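You operate a simulated robot arm through the tools that you are given. There is no shell and no other tool.

You run a simulated robot arm. Do the job below in one go: nothing can be reset, and whatever is moved stays where it is left.

JOB
File the orange and the blue cube by the codes that the lit magnifier shows.
Fine: park the magnifier and leave its lamp on.

It is judged by the outcome, as a careful person would: the job done as asked, and still so three seconds after it is handed in. It fails if anything else is knocked over, pushed out of place, dropped, spilled or broken.

ROBOT AND FRAMES
A 7-joint arm with a fingered hand, fixed in place. Base frame: the origin is at the foot of the arm, x ahead of it, y to its left, z up; the work surface is at about z = 86. Readings come in cm, rad, newtons and seconds.
With the tool pointing down near the work surface it reaches from about 20 to 80 cm from the base axis. Its first joint turns from -2.897 to 2.897 rad. Payload 4.9 kg.
The tool frame sits at the grasp point between the pads (the TCP): z along the fingers, y along the line on which they close. The tips reach 3.2 cm beyond it. Largest opening 19.2 cm; the body of the gripper starts 8.9 cm behind the TCP. The gripper is a hand of 3 fingers: y runs from the thumb to the fingers, the wrist lies at [0, 0, -26.7] in the tool frame, and closing takes about 1.5 s.
Orientation is told as [roll, pitch, yaw] about the base's x, y, z axes, in that order, counted from this pose: with the fingers straight down and closing along the base's y, the tool's x points along the base's -x, its y along +y and its z along -z.

CONTROLS
- The arm moves only by the tool send_rows. Its argument "commands" is a list of rows, each a list of 6 numbers: the turn, a rotation vector about the base's x, y, z in rad, then the shift along the base's x, y, z in cm. In form: [[ax, ay, az, dx, dy, dz], ...]. A call has 1 to 20 rows; each row shifts and turns the commanded pose from where the row before left it. "fingers" is the closure, from 0 (fully open) to 1 (shut), set as the call begins (left out, the last holds). Rows are played at 5 a second. More than 5 cm and 0.15 rad between two rows, or a gripper value outside its range, and nothing of the call is played. A pose out of reach is approached as far as the arm can. The call stops where the force on the tool passes 90 N (or 10 N more than at its start, if that is more) or the arm is blocked; 0.2 s more then pass. Each finger travels about 15.3 cm/s and halts on what it meets, pressing with about 29 N; the grip force reading is that of the motor and also rises with nothing between the fingers. The clock runs only during rows and for 0.2 s after the last one: add rows that do not move to give the fingers time. The reply holds the time, the measured pose of the TCP, the force on the tool along the base axes, the opening and the grip force, in the units named above and with some noise, with the torque about the TCP (base axes, N m) and any sound that the robot's microphone picked up.
- Cameras (640 x 400 px; columns grow to the right, rows downward): "scene" is fixed at [22.68, 51.45, 147.56]; the picture's right is [-0.63, -0.78, 0.00], its down [-0.56, 0.45, -0.69] and it looks along [0.54, -0.44, -0.72] (base axes); focal length 214 px, centre (320, 200). "wrist" rides on the gripper at [8, -4.6, -11.3] in the tool frame; the picture's right is [0.50, 0.87, 0.00], its down [-0.67, 0.39, -0.63] and it looks along [-0.55, 0.32, 0.78] (tool axes); focal length 226 px, centre (320, 200). There is no depth. A picture from a camera that has moved, and an enlarged one, comes with that camera's place and axes in the base frame and with its lens. The place of the scene camera against the robot may be out by one fixed shift of up to 2.5 cm in any direction.
- capture(camera): a new picture of that camera. No time passes.
- set_fingers(finger1, finger2, thumb_bend): sets how far each is bent, from 0 (flat) to 1 (curled in); at 0.3 the hand is open as for a grip, at 0.7 the pads meet at the TCP. One left out holds its place. A second passes; each finger stops where it meets its share of the squeeze, and holds until it gets a number again. A gripper value or a shape takes the hand back. It gives what a move gives, with no picture; readings hold the bend of each and the force on the fingers (four entries, about 0 where the hand has none), thumb and palm.
- grasp_type(shape): the hand has 3 fingers and takes this shape, open, in about a second: jaw (thumb against the fingers, like two jaws); tri (thumb and two fingers); tip (a fingertip pinch); poke (one finger out to press); point (the index stretched); flat (the hand flat); cup (the hand cupped); fist (a fist). The gripper value then closes the fingers along that shape, each until it touches; the sizes above hold for jaw. It gives what a move gives, with no picture.
- enlarge(camera, box): a new picture of the part [left, top, right, bottom] of that camera's present view, enlarged. No time passes.
- sign_off(): hands the job in; it is judged then, once.

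Nothing tells you positions but the pictures and the camera data. Unless the task says otherwise, let go and move clear before handing in.

The tools are called after ">>>" as a command line: name --pt "numbers of a row" for each row, then --argument value for the rest, lists and objects as JSON in quotes. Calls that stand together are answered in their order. send_rows: Moves the arm, as the interface text tells. Its arguments: {"type":"object","properties":{"commands":{"type":"array","items":{"type":"array","items":{"type":"number"}}},"fingers":{"type":"number"}},"required":["commands"]} The other tools are called the same way: grasp_type (shape) gives the hand a shape; set_fingers (finger1, finger2, thumb_bend) moves the fingers one by one; capture (camera) takes a picture; enlarge (camera, box) takes an enlarged picture of a part of a camera's view; sign_off () hands the job in.

At the start:

```text
time: 0.0
tcp_pos: [39.38, 26.2, 127.95]
orientation: [-0.001, 0.001, 0.002]
contact_force: [-0.2, 1.0, 0.0]
torque: [-0.03, -0.01, 0.01]
width: 19.2
grasp_force: 0.0
shape: jaw
bend: [0.3, 0.3, 0.3]
finger forces: [0.0, 0.1, 0.0, 0.0, 0.0, 0.1]
```

scene: 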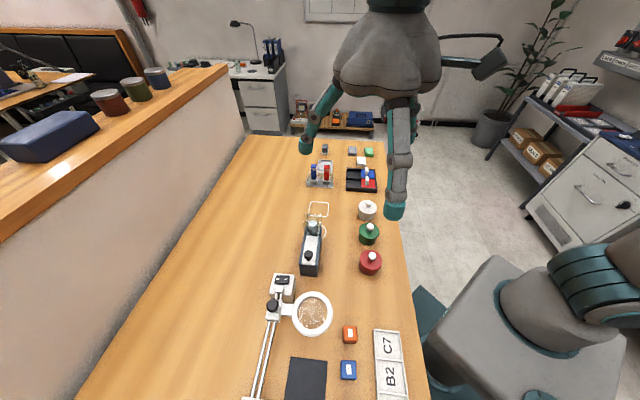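
wrist: 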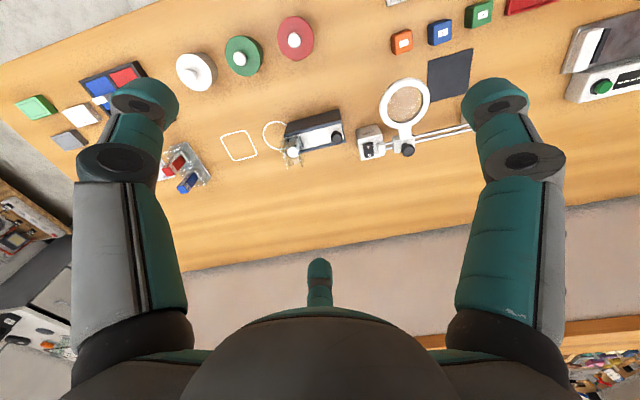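

I see a bench with a magnifier on a slide rail, an orange and a blue cube (and a green one) with labels, a dark mat, and a tray labelled with codes such as C7 and B2. I'll look closer before moving anything.

>>> enlarge --camera "scene" --box '[230, 260, 430, 400]'

>>> enlarge --camera "wrist" --box '[340, 0, 640, 190]'

>>> enlarge --camera "scene" --box '[280, 130, 420, 280]'

```text
2.86 times, centred on (330, 330) of scene
camera zoom: at [22.68, 51.45, 147.56], right [-0.63, -0.78, 0.0], down [-0.56, 0.45, -0.69], along [0.54, -0.44, -0.72], focal length 613 px, centre (291, -171)
```

zoom: 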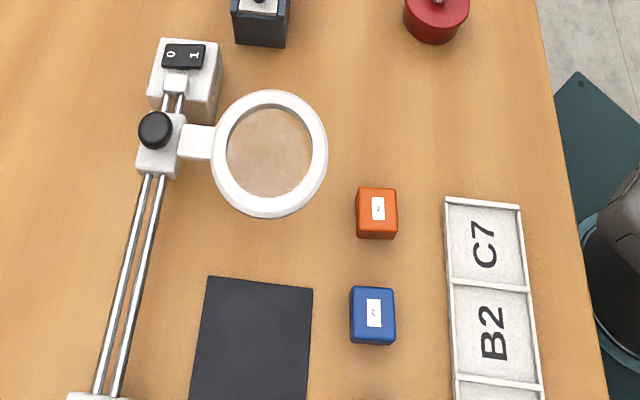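

```text
2.11 times, centred on (490, 95) of wrist
camera zoom: at [31.56, 21.62, 139.33], right [-0.5, 0.87, 0.0], down [0.67, 0.39, 0.63], along [0.55, 0.32, -0.78], focal length 476 px, centre (-38, 421)
```

zoom: 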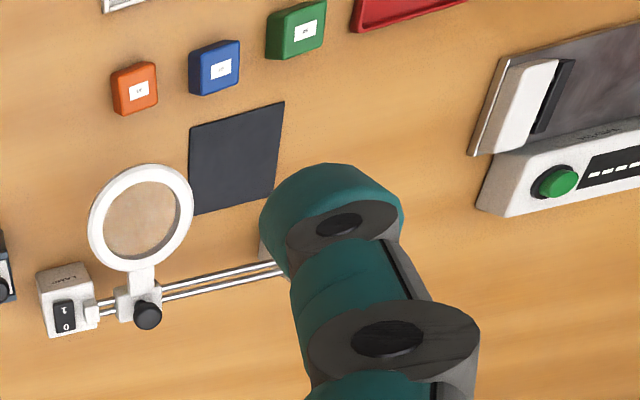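

```text
2.67 times, centred on (350, 205) of scene
camera zoom: at [22.68, 51.45, 147.56], right [-0.63, -0.78, 0.0], down [-0.56, 0.45, -0.69], along [0.54, -0.44, -0.72], focal length 572 px, centre (240, 187)
```

zoom: 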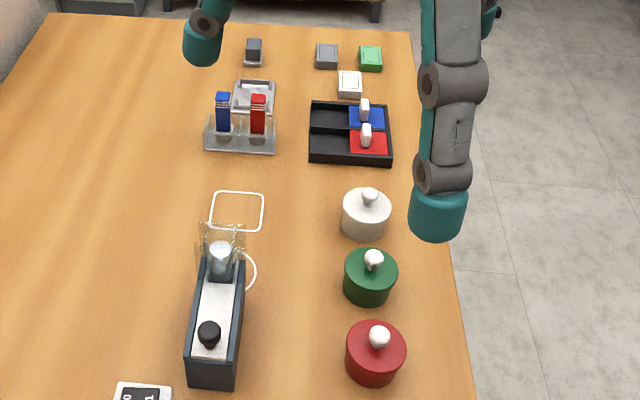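

The cubes stand in a row (orange about (27.5, 37), blue about (23, 42), green beyond), beside the magnifier's rail and a dark mat. I need finer views of the labels, the magnifier parts and the tray.

>>> enlarge --camera "scene" --box '[255, 265, 335, 315]'

>>> enlarge --camera "scene" --box '[340, 325, 360, 340]'

>>> enlarge --camera "scene" --box '[338, 356, 362, 384]'

>>> enlarge --camera "wrist" --box '[380, 0, 540, 80]'

>>> enlarge --camera "wrist" --box '[340, 70, 480, 170]'

>>> enlarge --camera "scene" --box '[230, 340, 330, 400]'

```text
8.00 times, centred on (295, 290) of scene
camera zoom: at [22.68, 51.45, 147.56], right [-0.63, -0.78, 0.0], down [-0.56, 0.45, -0.69], along [0.54, -0.44, -0.72], focal length 1716 px, centre (520, -520)
```

zoom: 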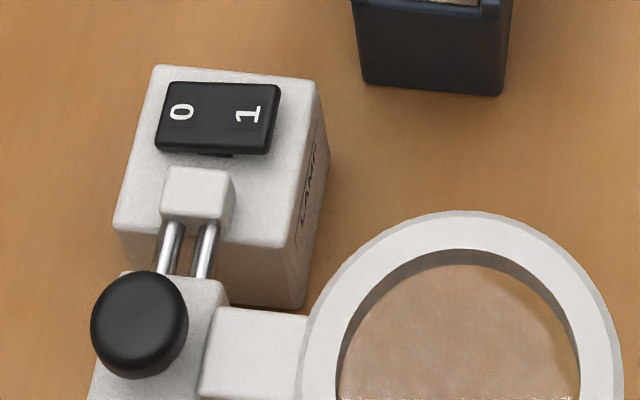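

```text
16.00 times, centred on (350, 332) of scene
camera zoom: at [22.68, 51.45, 147.56], right [-0.63, -0.78, 0.0], down [-0.56, 0.45, -0.69], along [0.54, -0.44, -0.72], focal length 3432 px, centre (-160, -1920)
```

zoom: 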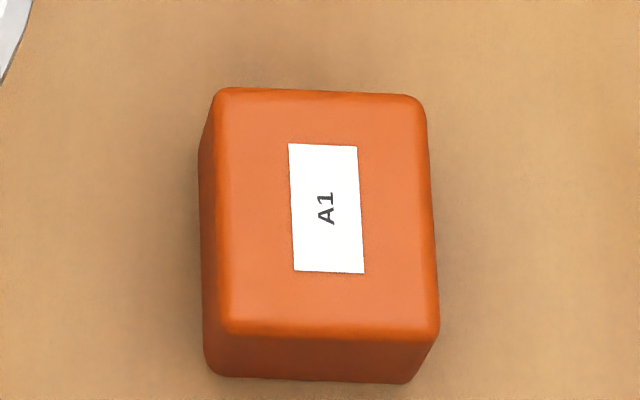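

```text
14.29 times, centred on (350, 370) of scene
camera zoom: at [22.68, 51.45, 147.56], right [-0.63, -0.78, 0.0], down [-0.56, 0.45, -0.69], along [0.54, -0.44, -0.72], focal length 3064 px, centre (-109, -2229)
```

zoom: 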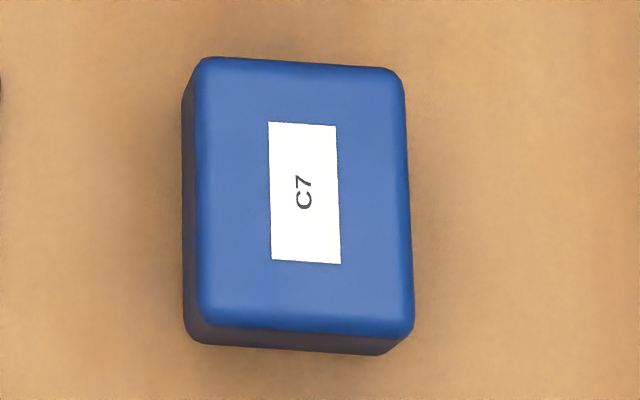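

```text
4.00 times, centred on (460, 40) of wrist
camera zoom: at [31.56, 21.62, 139.33], right [-0.5, 0.87, 0.0], down [0.67, 0.39, 0.63], along [0.55, 0.32, -0.78], focal length 904 px, centre (-240, 840)
```

zoom: 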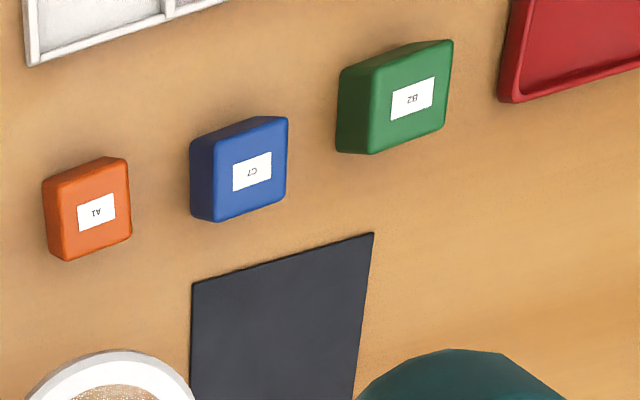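

```text
4.00 times, centred on (410, 120) of wrist
camera zoom: at [31.56, 21.62, 139.33], right [-0.5, 0.87, 0.0], down [0.67, 0.39, 0.63], along [0.55, 0.32, -0.78], focal length 904 px, centre (-40, 520)
```

zoom: 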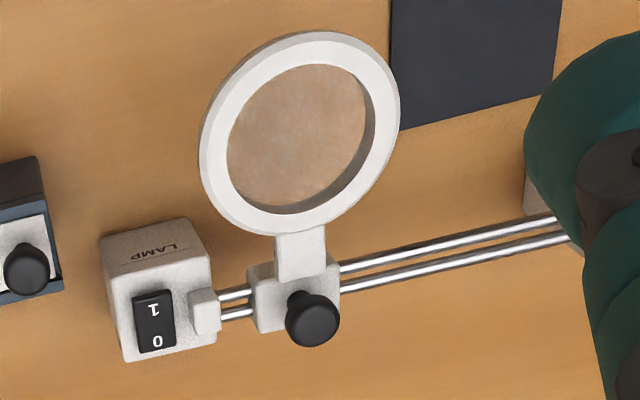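

```text
6.40 times, centred on (280, 370) of scene
camera zoom: at [22.68, 51.45, 147.56], right [-0.63, -0.78, 0.0], down [-0.56, 0.45, -0.69], along [0.54, -0.44, -0.72], focal length 1373 px, centre (576, -888)
```

zoom: 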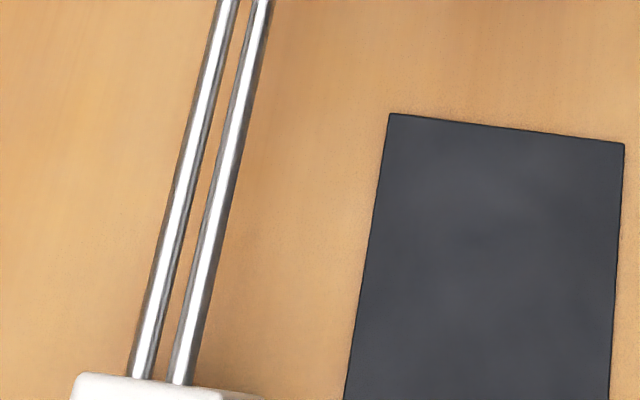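

Labels read A1 (orange), C7 (blue), B2 (green); the lamp rocker has 0/1 at about (46, 42, 93.5) and the magnifier knob sits at about (41, 48, 96.5). I'll first learn the hand's shapes up here in free space, beginning with a partly closed jaw.

>>> send_rows --pt "0 0 0 0 0 0" --pt "0 0 0 0 0 0" --pt "0 0 0 0 0 0" --pt "0 0 0 0 0 0" --pt "0 0 0 0 0 0" --pt "0 0 0 0 0 0" --fingers 0.7

>>> capture --camera "wrist"

>>> capture --camera "scene"

```text
time: 1.4
tcp_pos: [39.51, 26.09, 127.98]
orientation: [-0.001, -0.001, 0.0]
contact_force: [0.6, -0.5, -0.5]
torque: [-0.02, 0.0, 0.0]
width: 5.82
grasp_force: 0.1
shape: jaw
bend: [0.47, 0.47, 0.7]
finger forces: [0.0, 0.1, 0.0, 0.0, 0.0, 0.0]
```

```text
taken
camera wrist: at [31.56, 21.62, 139.33], right [-0.5, 0.87, 0.0], down [0.67, 0.39, 0.63], along [0.55, 0.32, -0.78], focal length 226 px, centre (320, 200)
```

wrist: 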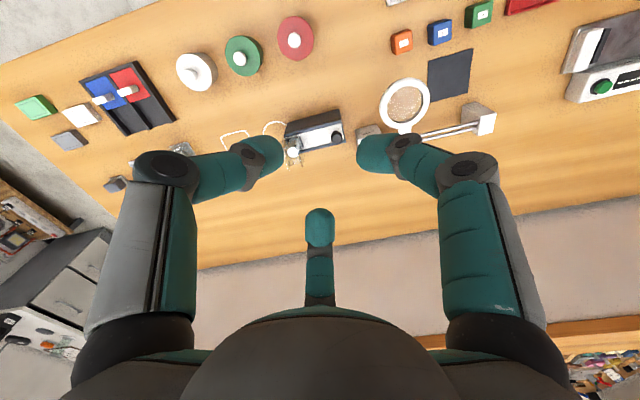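

```text
taken
```

scene: 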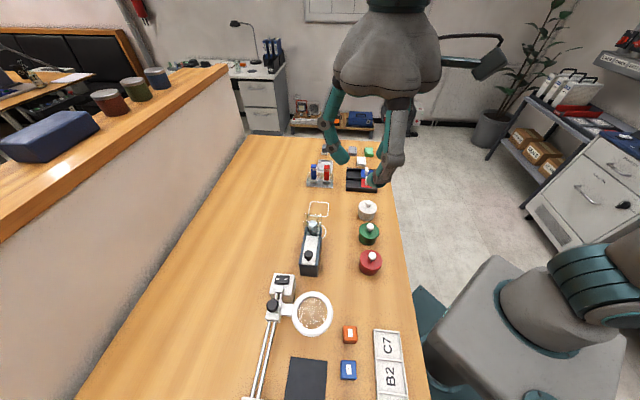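

The jaw has three fingers arranged around the TCP, opening about 5.8 cm at closure 0.7. I'll look at the tip and poke shapes next, still in free space.

>>> grasp_type --shape "tip"

>>> capture --camera "wrist"

>>> enlarge --camera "scene" --box '[280, 50, 440, 230]'

```text
time: 2.3
tcp_pos: [39.44, 26.13, 127.92]
orientation: [-0.001, 0.001, -0.001]
contact_force: [-0.4, 0.4, -0.2]
torque: [0.01, 0.0, 0.03]
width: 19.19
grasp_force: 0.0
shape: tip
bend: [0.3, 0.3, 0.3]
finger forces: [0.1, 0.0, 0.0, 0.0, 0.1, 0.1]
```

```text
taken
camera wrist: at [31.56, 21.62, 139.33], right [-0.5, 0.87, 0.0], down [0.67, 0.39, 0.63], along [0.55, 0.32, -0.78], focal length 226 px, centre (320, 200)
```

wrist: 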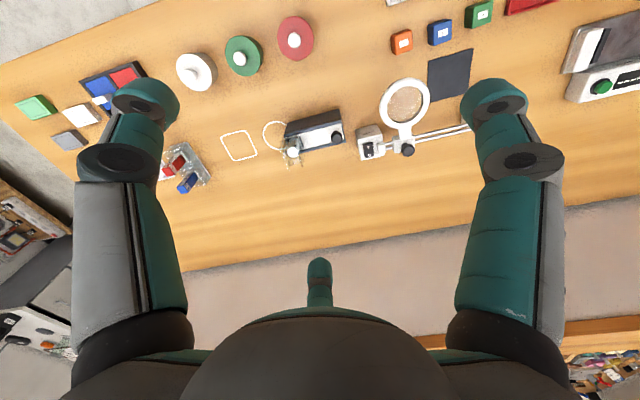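

```text
2.22 times, centred on (360, 140) of scene
camera zoom: at [22.68, 51.45, 147.56], right [-0.63, -0.78, 0.0], down [-0.56, 0.45, -0.69], along [0.54, -0.44, -0.72], focal length 477 px, centre (231, 333)
```

zoom: 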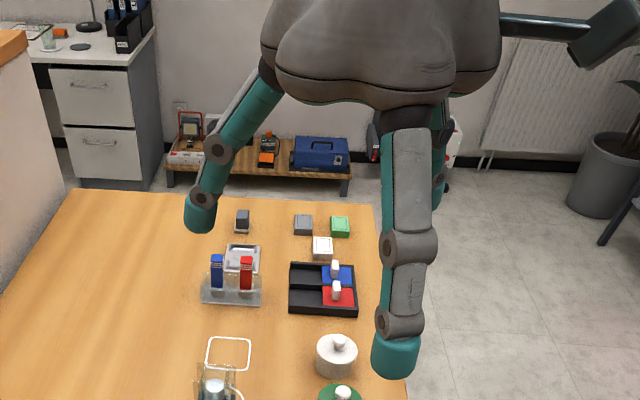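

The open tip shape looks just like the jaw; I'll close it to see how it pinches, still clear of everything.

>>> send_rows --pt "0 0 0 0 0 0" --pt "0 0 0 0 0 0" --pt "0 0 0 0 0 0" --pt "0 0 0 0 0 0" --pt "0 0 0 0 0 0" --pt "0 0 0 0 0 0" --pt "0 0 0 0 0 0" --pt "0 0 0 0 0 0" --fingers 1

>>> capture --camera "wrist"

>>> enlarge --camera "scene" --box '[280, 50, 440, 230]'

>>> grasp_type --shape "poke"

>>> capture --camera "wrist"

>>> enlarge --camera "scene" --box '[280, 50, 440, 230]'

```text
time: 4.1
tcp_pos: [39.46, 26.2, 128.01]
orientation: [0.0, 0.0, 0.0]
contact_force: [-0.6, 0.0, 0.5]
torque: [0.01, -0.02, 0.03]
width: 0.0
grasp_force: 28.9
shape: tip
bend: [0.7, 0.7, 0.7]
finger forces: [0.0, 0.0, 0.1, 0.0, 0.0, 0.0]
```

```text
taken
camera wrist: at [31.56, 21.62, 139.33], right [-0.5, 0.87, 0.0], down [0.67, 0.39, 0.63], along [0.55, 0.32, -0.78], focal length 226 px, centre (320, 200)
```

wrist: 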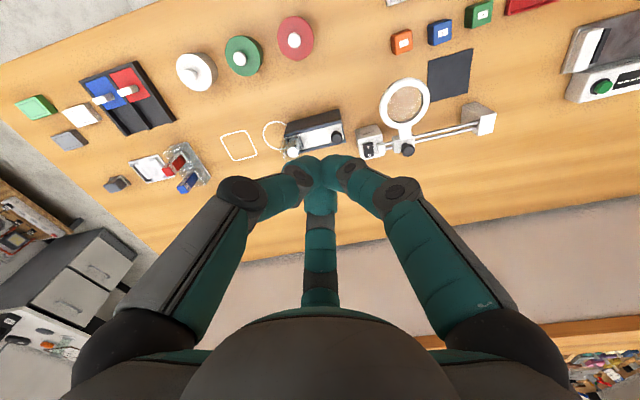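

```text
2.22 times, centred on (360, 140) of scene
camera zoom: at [22.68, 51.45, 147.56], right [-0.63, -0.78, 0.0], down [-0.56, 0.45, -0.69], along [0.54, -0.44, -0.72], focal length 477 px, centre (231, 333)
```

zoom: 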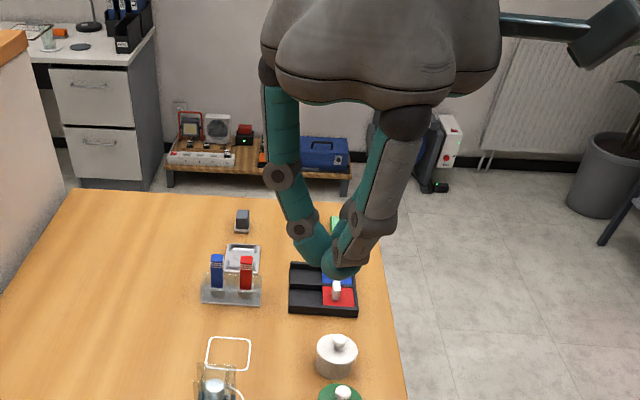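

```text
time: 5.0
tcp_pos: [39.4, 26.23, 128.02]
orientation: [-0.002, 0.001, -0.001]
contact_force: [-0.4, -0.4, -0.5]
torque: [0.05, -0.02, 0.0]
width: 0.0
grasp_force: 0.1
shape: poke
bend: [1.0, 1.0, 0.91]
finger forces: [0.1, 0.0, 0.0, 0.0, 0.0, 0.0]
```

```text
taken
camera wrist: at [31.56, 21.62, 139.33], right [-0.5, 0.87, 0.0], down [0.67, 0.39, 0.63], along [0.55, 0.32, -0.78], focal length 226 px, centre (320, 200)
```

wrist: 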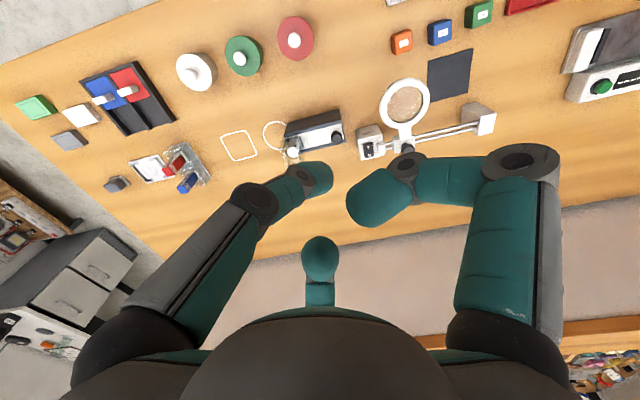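

```text
2.22 times, centred on (360, 140) of scene
camera zoom: at [22.68, 51.45, 147.56], right [-0.63, -0.78, 0.0], down [-0.56, 0.45, -0.69], along [0.54, -0.44, -0.72], focal length 477 px, centre (231, 333)
```

zoom: 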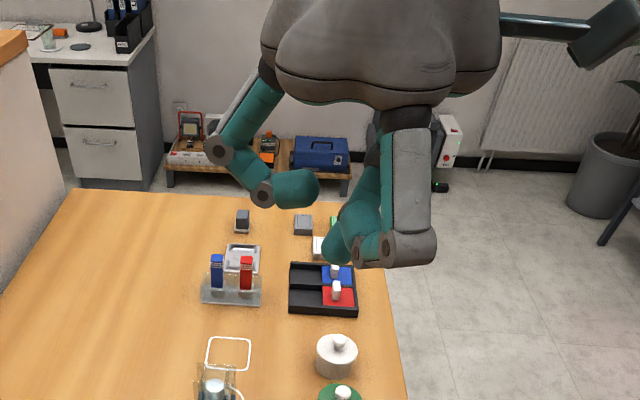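

In poke the thumb tip reaches furthest, roughly on the tool axis, with the other fingers curled higher. Let me check the far rail end for a park mark and re-check the bend now that the shape has settled.

>>> enlarge --camera "wrist" --box '[340, 70, 520, 170]'

>>> enlarge --camera "wrist" --box '[260, 140, 400, 300]'

>>> enlarge --camera "scene" --box '[360, 320, 440, 400]'

```text
3.56 times, centred on (430, 120) of wrist
camera zoom: at [31.56, 21.62, 139.33], right [-0.5, 0.87, 0.0], down [0.67, 0.39, 0.63], along [0.55, 0.32, -0.78], focal length 804 px, centre (-71, 484)
```

zoom: 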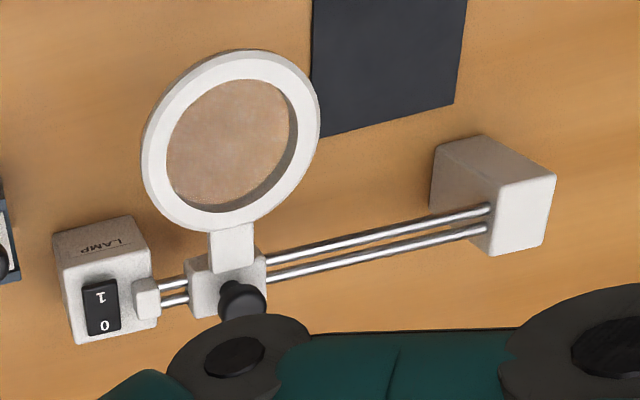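

```text
2.50 times, centred on (330, 220) of wrist
camera zoom: at [31.56, 21.62, 139.33], right [-0.5, 0.87, 0.0], down [0.67, 0.39, 0.63], along [0.55, 0.32, -0.78], focal length 565 px, centre (295, 150)
```

zoom: 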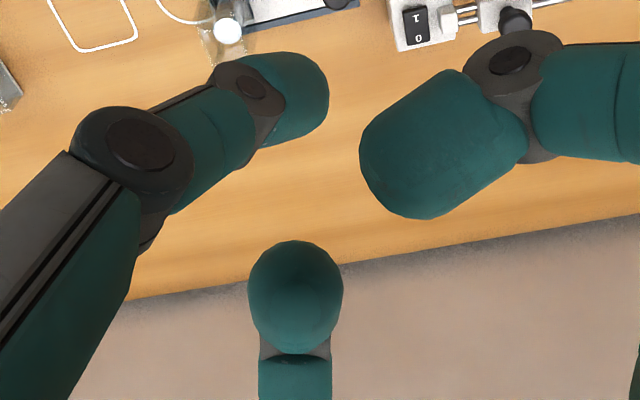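

```text
5.00 times, centred on (400, 360) of scene
camera zoom: at [22.68, 51.45, 147.56], right [-0.63, -0.78, 0.0], down [-0.56, 0.45, -0.69], along [0.54, -0.44, -0.72], focal length 1072 px, centre (-80, -600)
```

zoom: 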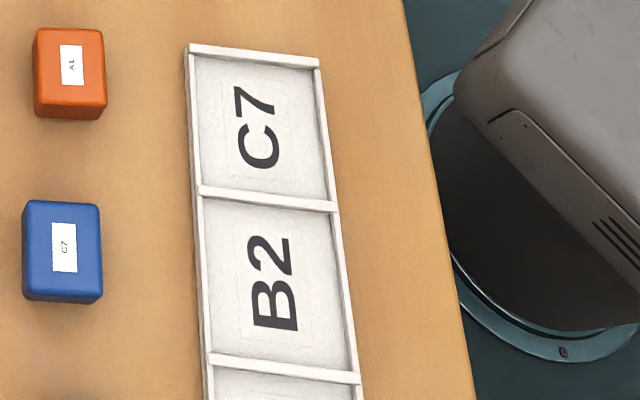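

The rail runs from the lamp box to a far end block, and the magnifier currently rests by the lamp end, clear of the mat, so I take that as its parked spot. I'll turn the poking hand so its curled fingers avoid the lens and the pump, and hover over the lamp rocker.

>>> send_rows --pt "0 0 -0.1496 0.886 2.229 -2.57" --pt "0 0 -0.1496 0.886 2.229 -2.57" --pt "0 0 -0.1496 0.886 2.229 -2.57" --pt "0 0 -0.1496 0.886 2.229 -2.57" --pt "0 0 -0.1496 0.886 2.229 -2.57" --pt "0 0 -0.1496 0.886 2.229 -2.57" --pt "0 0 -0.1496 0.886 2.229 -2.57" --pt "0 0 0 0 0 0" --pt "0 0 0 0 0 0"

>>> capture --camera "wrist"

>>> capture --camera "scene"

```text
time: 7.0
tcp_pos: [45.77, 41.88, 109.83]
orientation: [0.001, -0.001, -1.049]
contact_force: [-0.7, 0.7, -0.8]
torque: [-0.02, 0.0, -0.03]
width: 0.0
grasp_force: 0.0
shape: poke
bend: [1.0, 1.0, 0.91]
finger forces: [0.0, 0.0, 0.0, 0.0, 0.0, 0.1]
```

```text
taken
camera wrist: at [37.86, 46.38, 121.2], right [0.5, 0.87, 0.0], down [0.67, -0.39, 0.63], along [0.55, -0.32, -0.78], focal length 226 px, centre (320, 200)
```

wrist: 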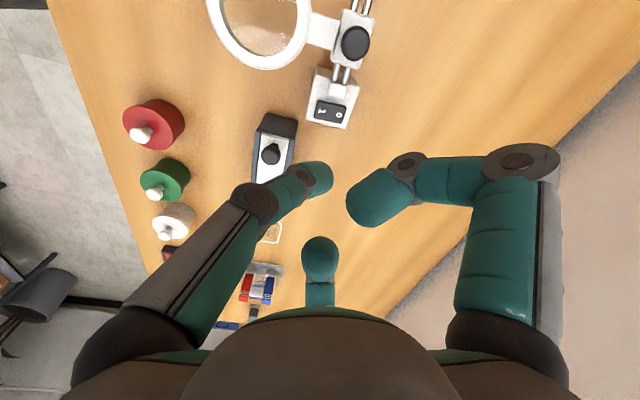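

```text
taken
```

scene: 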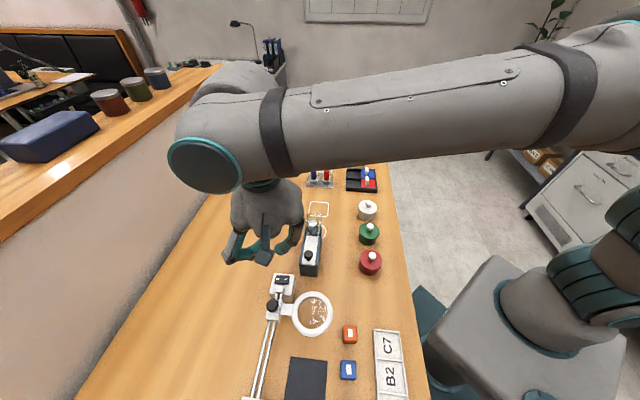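

The hand is above the lamp area with the thumb as poker. I'll zoom on the rocker to pin down its '1' end.

>>> enlarge --camera "wrist" --box '[280, 0, 400, 140]'

>>> enlarge --camera "scene" --box '[210, 200, 340, 310]'

```text
2.86 times, centred on (340, 70) of wrist
camera zoom: at [37.86, 46.38, 121.2], right [0.5, 0.87, 0.0], down [0.67, -0.39, 0.63], along [0.55, -0.32, -0.78], focal length 646 px, centre (263, 571)
```

zoom: 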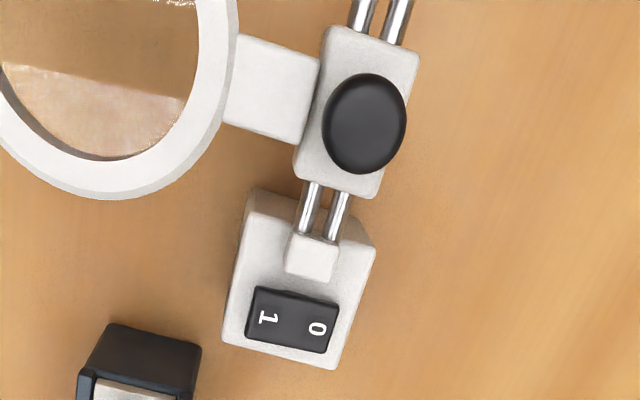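

```text
3.64 times, centred on (275, 255) of scene
camera zoom: at [22.68, 51.45, 147.56], right [-0.63, -0.78, 0.0], down [-0.56, 0.45, -0.69], along [0.54, -0.44, -0.72], focal length 780 px, centre (484, 0)
```

zoom: 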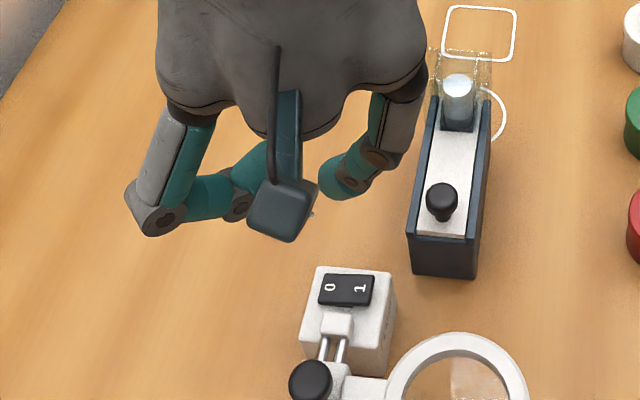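

The rocker spans about 3.7 cm; its '1' end presses at about (45.6, 42.0), and the thumb tip is near the tool axis some 3 cm below the TCP. I'll descend to just above it.

>>> send_rows --pt "0 0 0 -0.1 0.1 -3" --pt "0 0 0 -0.07 0.02 -3" --pt "0 0 0 0 0 -3" --pt "0 0 0 0 0 -1.3" --pt "0 0 0 0 0 0"

>>> enlarge --camera "scene" --box '[230, 220, 340, 310]'

>>> capture --camera "wrist"

```text
time: 8.2
tcp_pos: [45.66, 41.87, 99.75]
orientation: [0.001, 0.002, -1.049]
contact_force: [0.7, -0.4, 0.0]
torque: [-0.01, 0.0, 0.02]
width: 0.0
grasp_force: 0.2
shape: poke
bend: [1.0, 1.0, 0.91]
finger forces: [0.0, 0.0, 0.0, 0.1, 0.0, 0.0]
```

```text
4.44 times, centred on (285, 265) of scene
camera zoom: at [22.68, 51.45, 147.56], right [-0.63, -0.78, 0.0], down [-0.56, 0.45, -0.69], along [0.54, -0.44, -0.72], focal length 953 px, centre (476, -89)
```

zoom: 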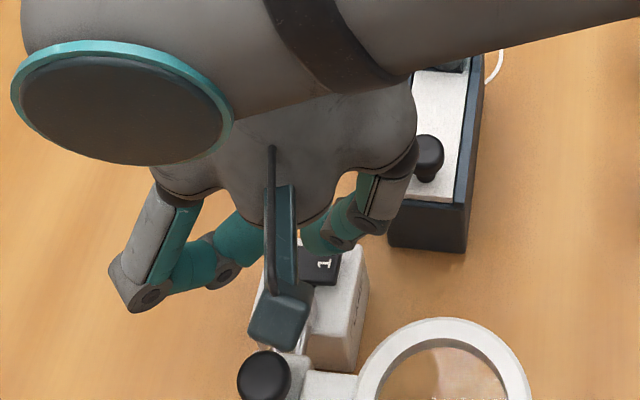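

```text
taken
camera wrist: at [37.67, 46.56, 111.1], right [0.5, 0.87, 0.0], down [0.67, -0.39, 0.63], along [0.55, -0.32, -0.78], focal length 226 px, centre (320, 200)
```

wrist: 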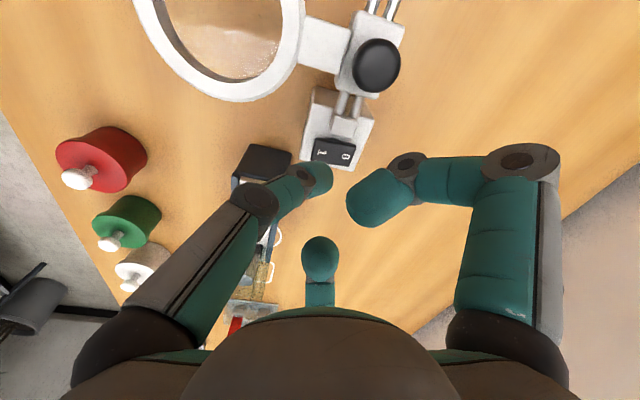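

The thumb tip lines up with the '1' end, with nothing else near. I'll lower in small steps and watch the force.

>>> send_rows --pt "0 0 0 0 0 -0.5" --pt "0 0 0 0 0 -0.5" --pt "0 0 0 0 0 -0.5" --pt "0 0 0 0 0 -0.5" --pt "0 0 0 0 0 0"

>>> enlarge --camera "wrist" --box '[250, 80, 430, 240]'

```text
time: 9.4
tcp_pos: [45.56, 41.94, 97.71]
orientation: [0.0, -0.001, -1.048]
contact_force: [0.1, 0.0, 0.0]
torque: [-0.01, 0.06, -0.03]
width: 0.0
grasp_force: 0.1
shape: poke
bend: [1.0, 1.0, 0.91]
finger forces: [0.0, 0.0, 0.0, 0.0, 0.0, 0.1]
```

```text
2.50 times, centred on (340, 160) of wrist
camera zoom: at [37.69, 46.55, 109.09], right [0.5, 0.87, 0.0], down [0.67, -0.39, 0.63], along [0.55, -0.32, -0.78], focal length 565 px, centre (270, 300)
```

zoom: 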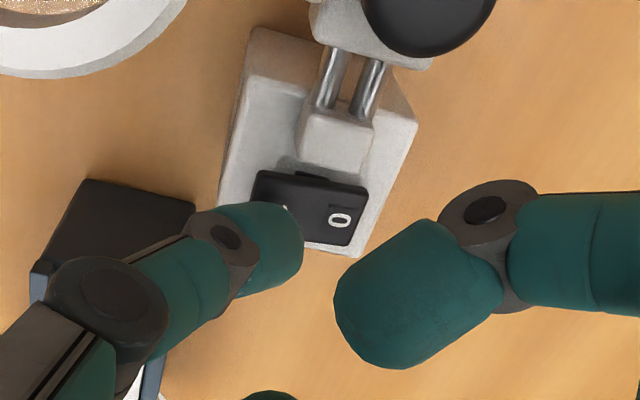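

The tip sits slightly towards the rocker's middle, so I'll shift 0.3 cm towards the '1' end and keep lowering in fine steps.

>>> send_rows --pt "0 0 0 -0.3 -0.3 0" --pt "0 0 0 0 0 -0.25" --pt "0 0 0 0 0 -0.25" --pt "0 0 0 0 0 -0.25" --pt "0 0 0 0 0 0"

```text
time: 10.6
tcp_pos: [45.18, 41.59, 97.03]
orientation: [0.0, -0.002, -1.047]
contact_force: [0.5, 1.0, 0.0]
torque: [-0.03, -0.02, 0.02]
width: 0.0
grasp_force: 0.0
shape: poke
bend: [1.0, 1.0, 0.91]
finger forces: [0.0, 0.0, 0.0, 0.0, 0.1, 0.0]
```

>>> send_rows --pt "0 0 0 0 0 -0.2" --pt "0 0 0 0 0 -0.2" --pt "0 0 0 0 0 -0.2" --pt "0 0 0 0 0 0"

>>> enlarge --camera "wrist" --box '[250, 80, 430, 240]'

>>> enlarge --camera "scene" --box '[250, 240, 340, 310]'

```text
time: 11.6
tcp_pos: [45.18, 41.59, 96.45]
orientation: [-0.001, -0.002, -1.047]
contact_force: [-0.5, 0.4, 0.3]
torque: [0.05, 0.0, -0.01]
width: 0.0
grasp_force: 0.1
shape: poke
bend: [1.0, 1.0, 0.91]
finger forces: [0.1, 0.1, 0.0, 0.0, 0.0, 0.1]
heard: click
```

```text
2.50 times, centred on (340, 160) of wrist
camera zoom: at [37.31, 46.2, 107.69], right [0.5, 0.87, 0.0], down [0.67, -0.39, 0.63], along [0.55, -0.32, -0.78], focal length 565 px, centre (270, 300)
```

zoom: 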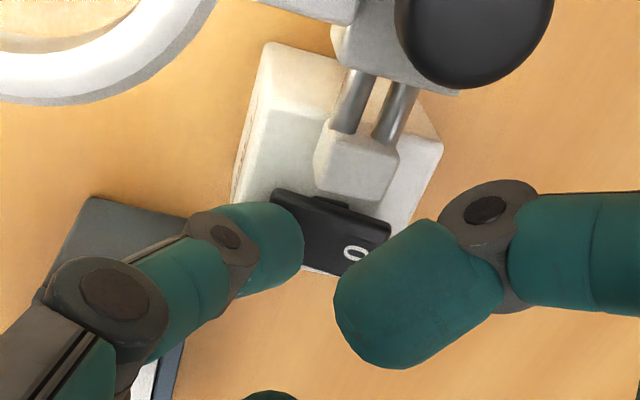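

```text
5.71 times, centred on (295, 275) of scene
camera zoom: at [22.68, 51.45, 147.56], right [-0.63, -0.78, 0.0], down [-0.56, 0.45, -0.69], along [0.54, -0.44, -0.72], focal length 1226 px, centre (463, -229)
```

zoom: 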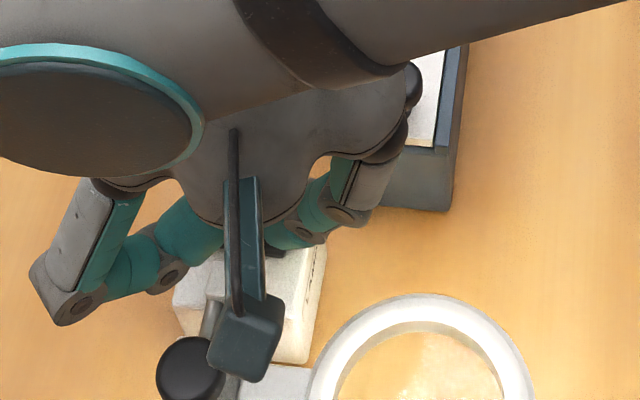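

I heard a click and the ring now looks lit. I'll rise straight up and confirm.

>>> send_rows --pt "0 0 0 0 0 1" --pt "0 0 0 0 0 3" --pt "0 0 0 0 0 4" --pt "0 0 0 0 0 4" --pt "0 0 0 0 0 4" --pt "0 0 0 -2 -3 2" --pt "0 0 0 -2 -3 2" --pt "0 0 0 0 0 0"

>>> capture --camera "wrist"

>>> capture --camera "scene"

>>> enlarge --camera "scene" --box '[250, 260, 430, 400]'

```text
time: 13.4
tcp_pos: [41.05, 35.52, 116.21]
orientation: [0.0, 0.001, -1.047]
contact_force: [0.4, -0.2, 0.2]
torque: [0.02, -0.02, 0.0]
width: 0.01
grasp_force: 0.1
shape: poke
bend: [1.0, 1.0, 0.91]
finger forces: [0.0, 0.0, 0.0, 0.0, 0.0, 0.0]
```

```text
taken
camera wrist: at [33.19, 40.15, 127.66], right [0.5, 0.87, 0.0], down [0.67, -0.39, 0.63], along [0.55, -0.32, -0.78], focal length 226 px, centre (320, 200)
```

wrist: 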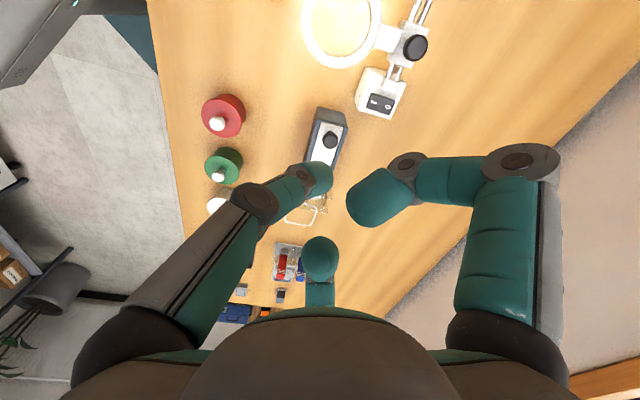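

```text
taken
```

scene: 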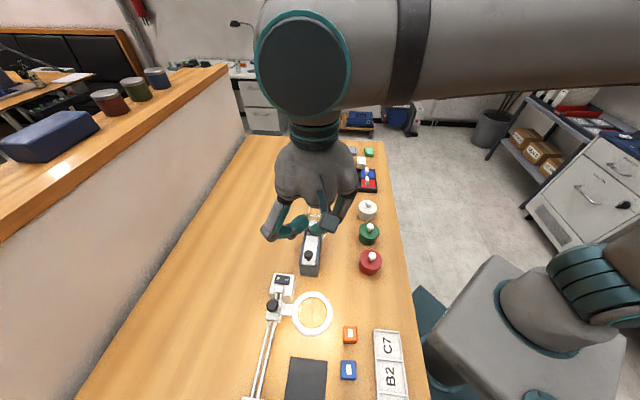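

```text
2.86 times, centred on (340, 330) of scene
camera zoom: at [22.68, 51.45, 147.56], right [-0.63, -0.78, 0.0], down [-0.56, 0.45, -0.69], along [0.54, -0.44, -0.72], focal length 613 px, centre (263, -171)
```

zoom: 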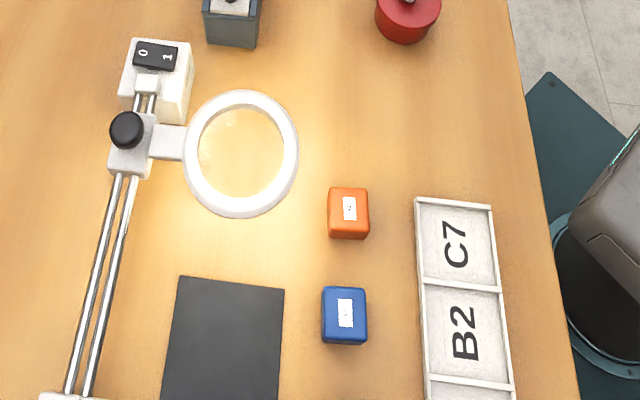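

The lamp is lit. I'll check whether the cube labels read the same now.

>>> enlarge --camera "scene" --box '[340, 325, 360, 340]'

>>> enlarge --camera "scene" --box '[338, 356, 362, 384]'

>>> enlarge --camera "scene" --box '[370, 325, 430, 400]'

```text
16.00 times, centred on (350, 332) of scene
camera zoom: at [22.68, 51.45, 147.56], right [-0.63, -0.78, 0.0], down [-0.56, 0.45, -0.69], along [0.54, -0.44, -0.72], focal length 3432 px, centre (-160, -1920)
```

zoom: 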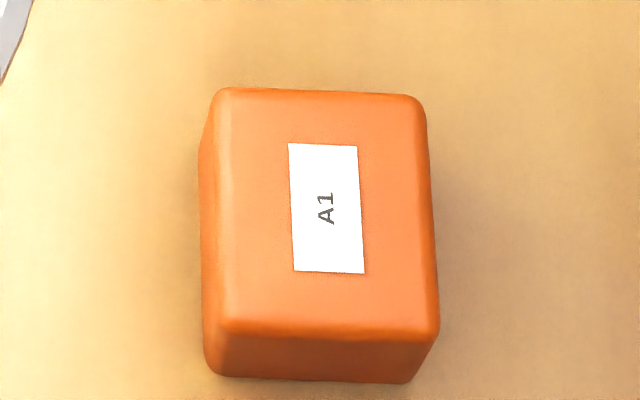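

```text
14.29 times, centred on (350, 370) of scene
camera zoom: at [22.68, 51.45, 147.56], right [-0.63, -0.78, 0.0], down [-0.56, 0.45, -0.69], along [0.54, -0.44, -0.72], focal length 3064 px, centre (-109, -2229)
```

zoom: 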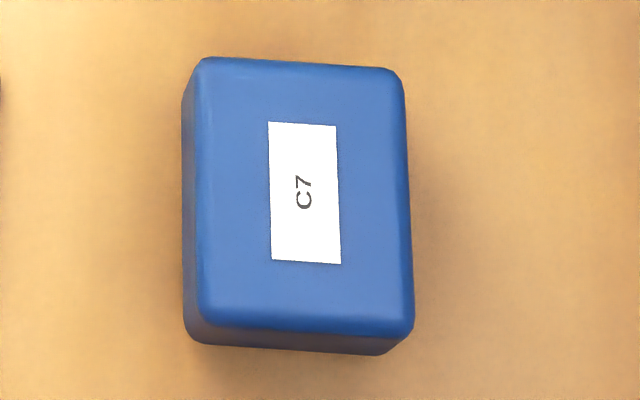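

```text
5.33 times, centred on (400, 362) of scene
camera zoom: at [22.68, 51.45, 147.56], right [-0.63, -0.78, 0.0], down [-0.56, 0.45, -0.69], along [0.54, -0.44, -0.72], focal length 1144 px, centre (-107, -667)
```

zoom: 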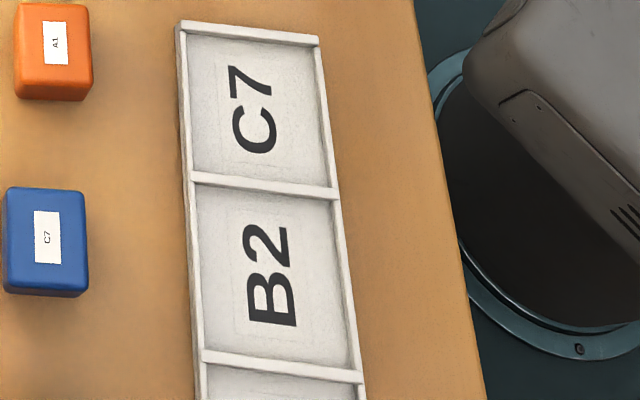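

The labels are unchanged under the lamp light. I'll go above the orange cube with the hand turned -45° in tip shape, which also lets the wrist camera see the tray.

>>> send_rows --pt "0 0 0.13 -3.4 0.3 0" --pt "0 0 0.13 -3.4 0.3 0" --pt "0 0 0 -3.4 0.3 0" --pt "0 0 0 -3.4 0.2 0" --pt "0 0 0 0 0 0"

>>> grasp_type --shape "tip"

>>> send_rows --pt "0 0 0 0 0 0" --pt "0 0 0 0 0 0" --pt "0 0 0 0 0 0" --pt "0 0 0 0 0 0" --pt "0 0 0 0 0 0" --pt "0 0 0 0 0 0" --fingers 0.6

>>> capture --camera "wrist"

>>> capture --camera "scene"

```text
time: 14.6
tcp_pos: [27.6, 36.68, 116.39]
orientation: [0.001, 0.0, -0.788]
contact_force: [0.3, 0.0, 1.0]
torque: [-0.01, -0.03, 0.04]
width: 0.0
grasp_force: 0.1
shape: poke
bend: [1.0, 1.0, 0.91]
finger forces: [0.1, 0.0, 0.1, 0.0, 0.1, 0.0]
```

```text
time: 15.5
tcp_pos: [27.54, 36.66, 116.49]
orientation: [0.001, 0.0, -0.788]
contact_force: [-0.3, -0.4, -0.7]
torque: [0.0, 0.06, -0.02]
width: 19.19
grasp_force: 0.1
shape: tip
bend: [0.3, 0.3, 0.3]
finger forces: [0.1, 0.0, 0.0, 0.0, 0.0, 0.0]
```

```text
time: 16.9
tcp_pos: [27.64, 36.65, 116.44]
orientation: [0.0, 0.001, -0.787]
contact_force: [0.2, 0.7, 0.0]
torque: [-0.02, -0.02, -0.01]
width: 7.7
grasp_force: 0.1
shape: tip
bend: [0.41, 0.41, 0.7]
finger forces: [0.0, 0.1, 0.0, 0.0, 0.1, 0.0]
```

```text
taken
camera wrist: at [18.82, 39.07, 127.78], right [0.26, 0.97, 0.0], down [0.75, -0.2, 0.63], along [0.61, -0.16, -0.78], focal length 226 px, centre (320, 200)
```

wrist: 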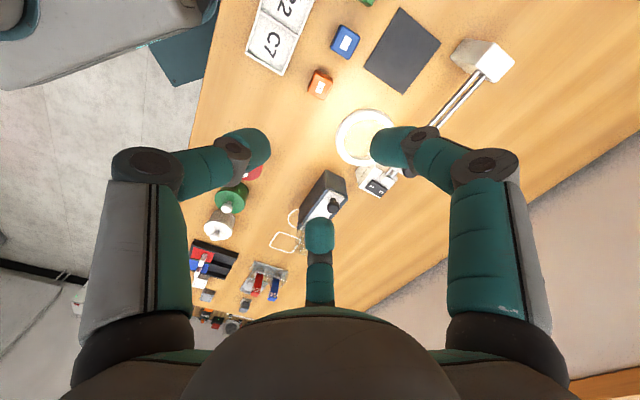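

```text
taken
```

scene: 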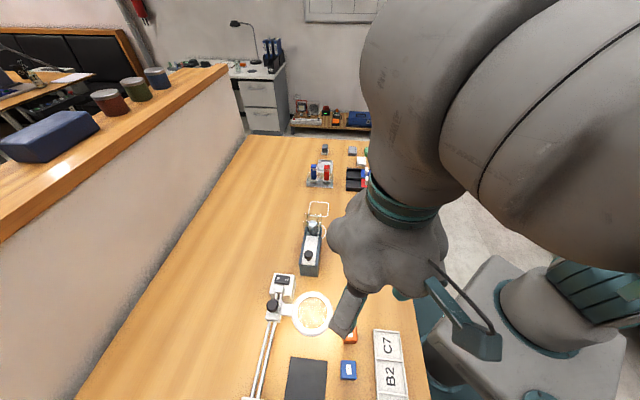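

The opening is symmetric about the axis. I'll zoom into the wrist view to fix cube and tray positions.

>>> enlarge --camera "wrist" --box '[240, 0, 440, 120]'

```text
3.20 times, centred on (340, 60) of wrist
camera zoom: at [18.82, 39.07, 127.78], right [0.26, 0.97, 0.0], down [0.75, -0.2, 0.63], along [0.61, -0.16, -0.78], focal length 723 px, centre (256, 648)
```

zoom: 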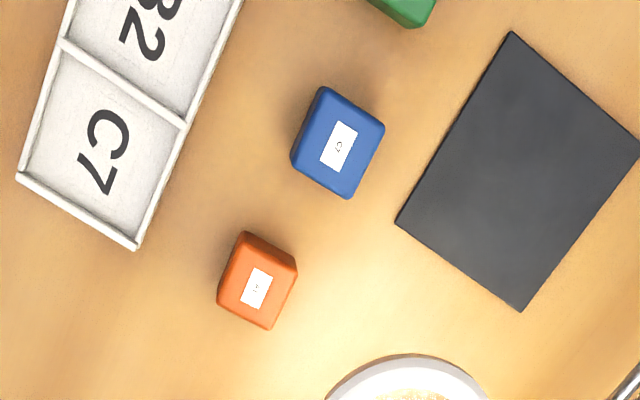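

From this view: orange at about (27.2, 36.9), blue (22.8, 41.8), mat centre (27, 50.1), tray cell C7 centred near (20.3, 31.1) with B2 and a third cell beyond at 5.7 cm pitch. I'll narrow the fingers and come down over the orange cube, stopping above it to check clearance to the lens ring.

>>> send_rows --pt "0 0 0 -0.2 0.13 -4" --pt "0 0 0 -0.2 0.12 -4" --pt "0 0 0 0 0 -4" --pt "0 0 0 0 0 -4" --pt "0 0 0 0 0 -2" --pt "0 0 0 0 0 0" --fingers 0.68

>>> capture --camera "wrist"

>>> enlarge --camera "scene" --box '[260, 220, 460, 380]'

```text
time: 18.3
tcp_pos: [27.33, 37.2, 98.23]
orientation: [0.0, 0.001, -0.786]
contact_force: [-0.6, 0.3, 0.2]
torque: [-0.02, -0.02, -0.01]
width: 6.19
grasp_force: 0.0
shape: tip
bend: [0.46, 0.46, 0.7]
finger forces: [0.1, 0.0, 0.0, 0.0, 0.0, 0.1]
```

```text
taken
camera wrist: at [18.47, 39.67, 109.49], right [0.26, 0.97, 0.0], down [0.75, -0.2, 0.63], along [0.61, -0.16, -0.78], focal length 226 px, centre (320, 200)
```

wrist: 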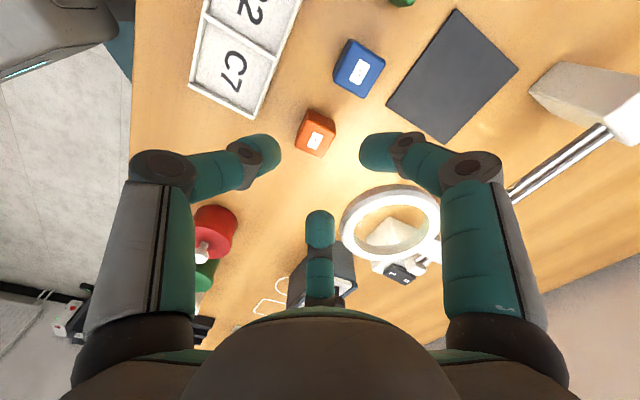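

```text
2.50 times, centred on (360, 300) of scene
camera zoom: at [22.68, 51.45, 147.56], right [-0.63, -0.78, 0.0], down [-0.56, 0.45, -0.69], along [0.54, -0.44, -0.72], focal length 536 px, centre (220, -50)
```

zoom: 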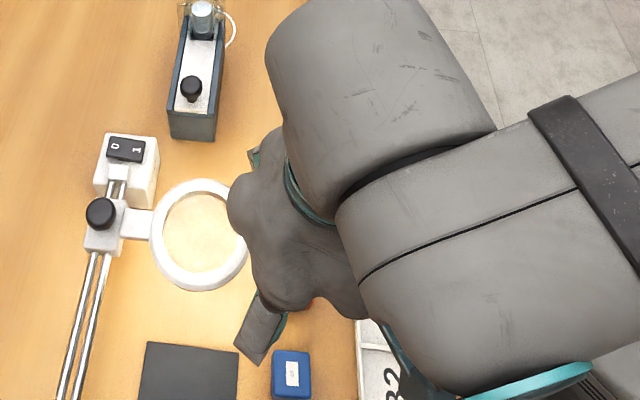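

>>> enlarge --camera "wrist" --box '[230, 80, 470, 280]'

```text
2.00 times, centred on (350, 180) of wrist
camera zoom: at [18.47, 39.67, 109.49], right [0.26, 0.97, 0.0], down [0.75, -0.2, 0.63], along [0.61, -0.16, -0.78], focal length 452 px, centre (260, 240)
```

zoom: 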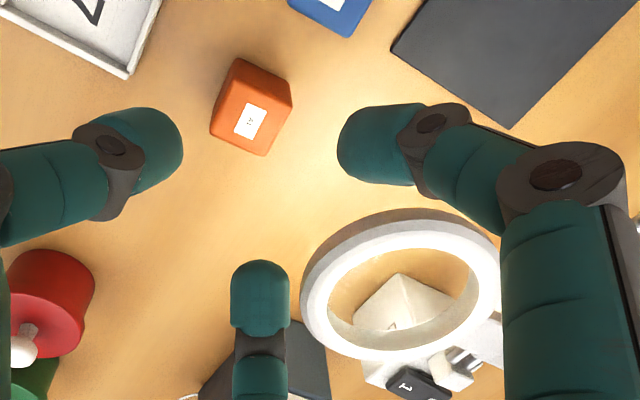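

The TCP sits about 0.4 cm off the cube centre (cube at ~(27.3, 36.85)), and the finger nearest the ring keeps over 1 cm clearance. I'll correct and descend around the cube.

>>> send_rows --pt "0 0 0 -0.03 -0.4 0" --pt "0 0 0 0 0 -2" --pt "0 0 0 0 0 -2" --pt "0 0 0 0 0 -2" --pt "0 0 0 0 0 -1" --pt "0 0 0 0 0 0"

>>> capture --camera "wrist"

>>> enlarge --camera "scene" --box '[260, 240, 440, 390]'

```text
time: 19.7
tcp_pos: [27.15, 36.67, 91.37]
orientation: [0.001, 0.0, -0.787]
contact_force: [-0.6, 0.2, 0.2]
torque: [-0.03, 0.0, -0.01]
width: 6.18
grasp_force: 0.1
shape: tip
bend: [0.46, 0.46, 0.7]
finger forces: [0.2, 0.0, 0.0, 0.0, 0.1, 0.1]
```

```text
taken
camera wrist: at [18.43, 39.01, 102.65], right [0.26, 0.97, 0.0], down [0.75, -0.2, 0.63], along [0.61, -0.16, -0.78], focal length 226 px, centre (320, 200)
```

wrist: 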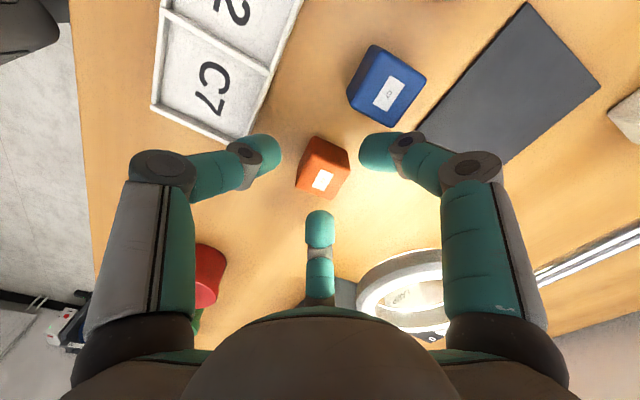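

```text
2.67 times, centred on (350, 315) of scene
camera zoom: at [22.68, 51.45, 147.56], right [-0.63, -0.78, 0.0], down [-0.56, 0.45, -0.69], along [0.54, -0.44, -0.72], focal length 572 px, centre (240, -107)
```

zoom: 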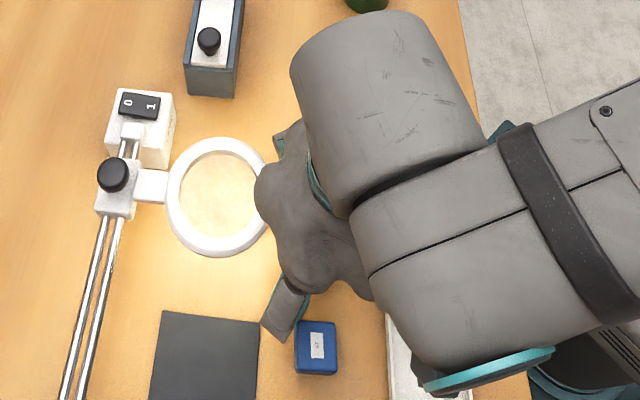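

The cube is centred between the fingertips within about 2 mm. I'll lower the last 1.5 cm and close.

>>> send_rows --pt "0 0 0 0 0.1 -0.8" --pt "0 0 0 0 0.05 -0.7" --pt "0 0 0 0 0 0"

>>> send_rows --pt "0 0 0 0 0 0" --pt "0 0 0 0 0 0" --pt "0 0 0 0 0 0" --pt "0 0 0 0 0 0" --pt "0 0 0 0 0 0" --pt "0 0 0 0 0 0" --fingers 1

>>> capture --camera "wrist"

```text
time: 20.5
tcp_pos: [27.25, 36.8, 89.79]
orientation: [-0.001, -0.001, -0.787]
contact_force: [-0.3, 0.0, -0.5]
torque: [-0.03, -0.03, 0.02]
width: 6.21
grasp_force: 0.1
shape: tip
bend: [0.46, 0.46, 0.7]
finger forces: [0.0, 0.0, 0.1, 0.1, 0.1, 0.0]
```

```text
time: 21.9
tcp_pos: [27.21, 36.71, 89.8]
orientation: [0.0, -0.001, -0.787]
contact_force: [0.2, 0.2, -0.4]
torque: [-0.01, 0.03, 0.03]
width: 3.13
grasp_force: 28.9
shape: tip
bend: [0.76, 0.77, 0.7]
finger forces: [21.9, 23.5, 0.0, 0.1, 24.9, 0.1]
```

```text
taken
camera wrist: at [18.41, 39.21, 101.19], right [0.26, 0.97, 0.0], down [0.75, -0.2, 0.63], along [0.61, -0.16, -0.78], focal length 226 px, centre (320, 200)
```

wrist: 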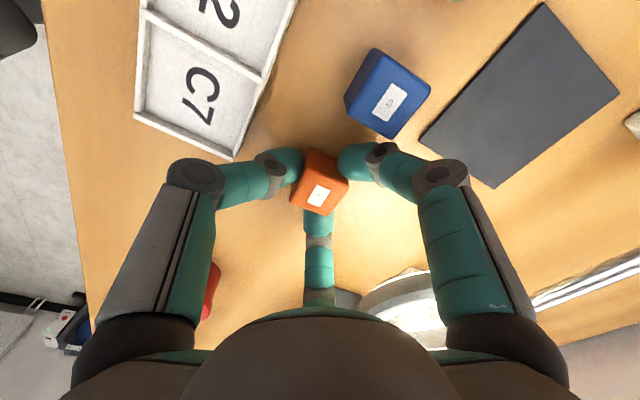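

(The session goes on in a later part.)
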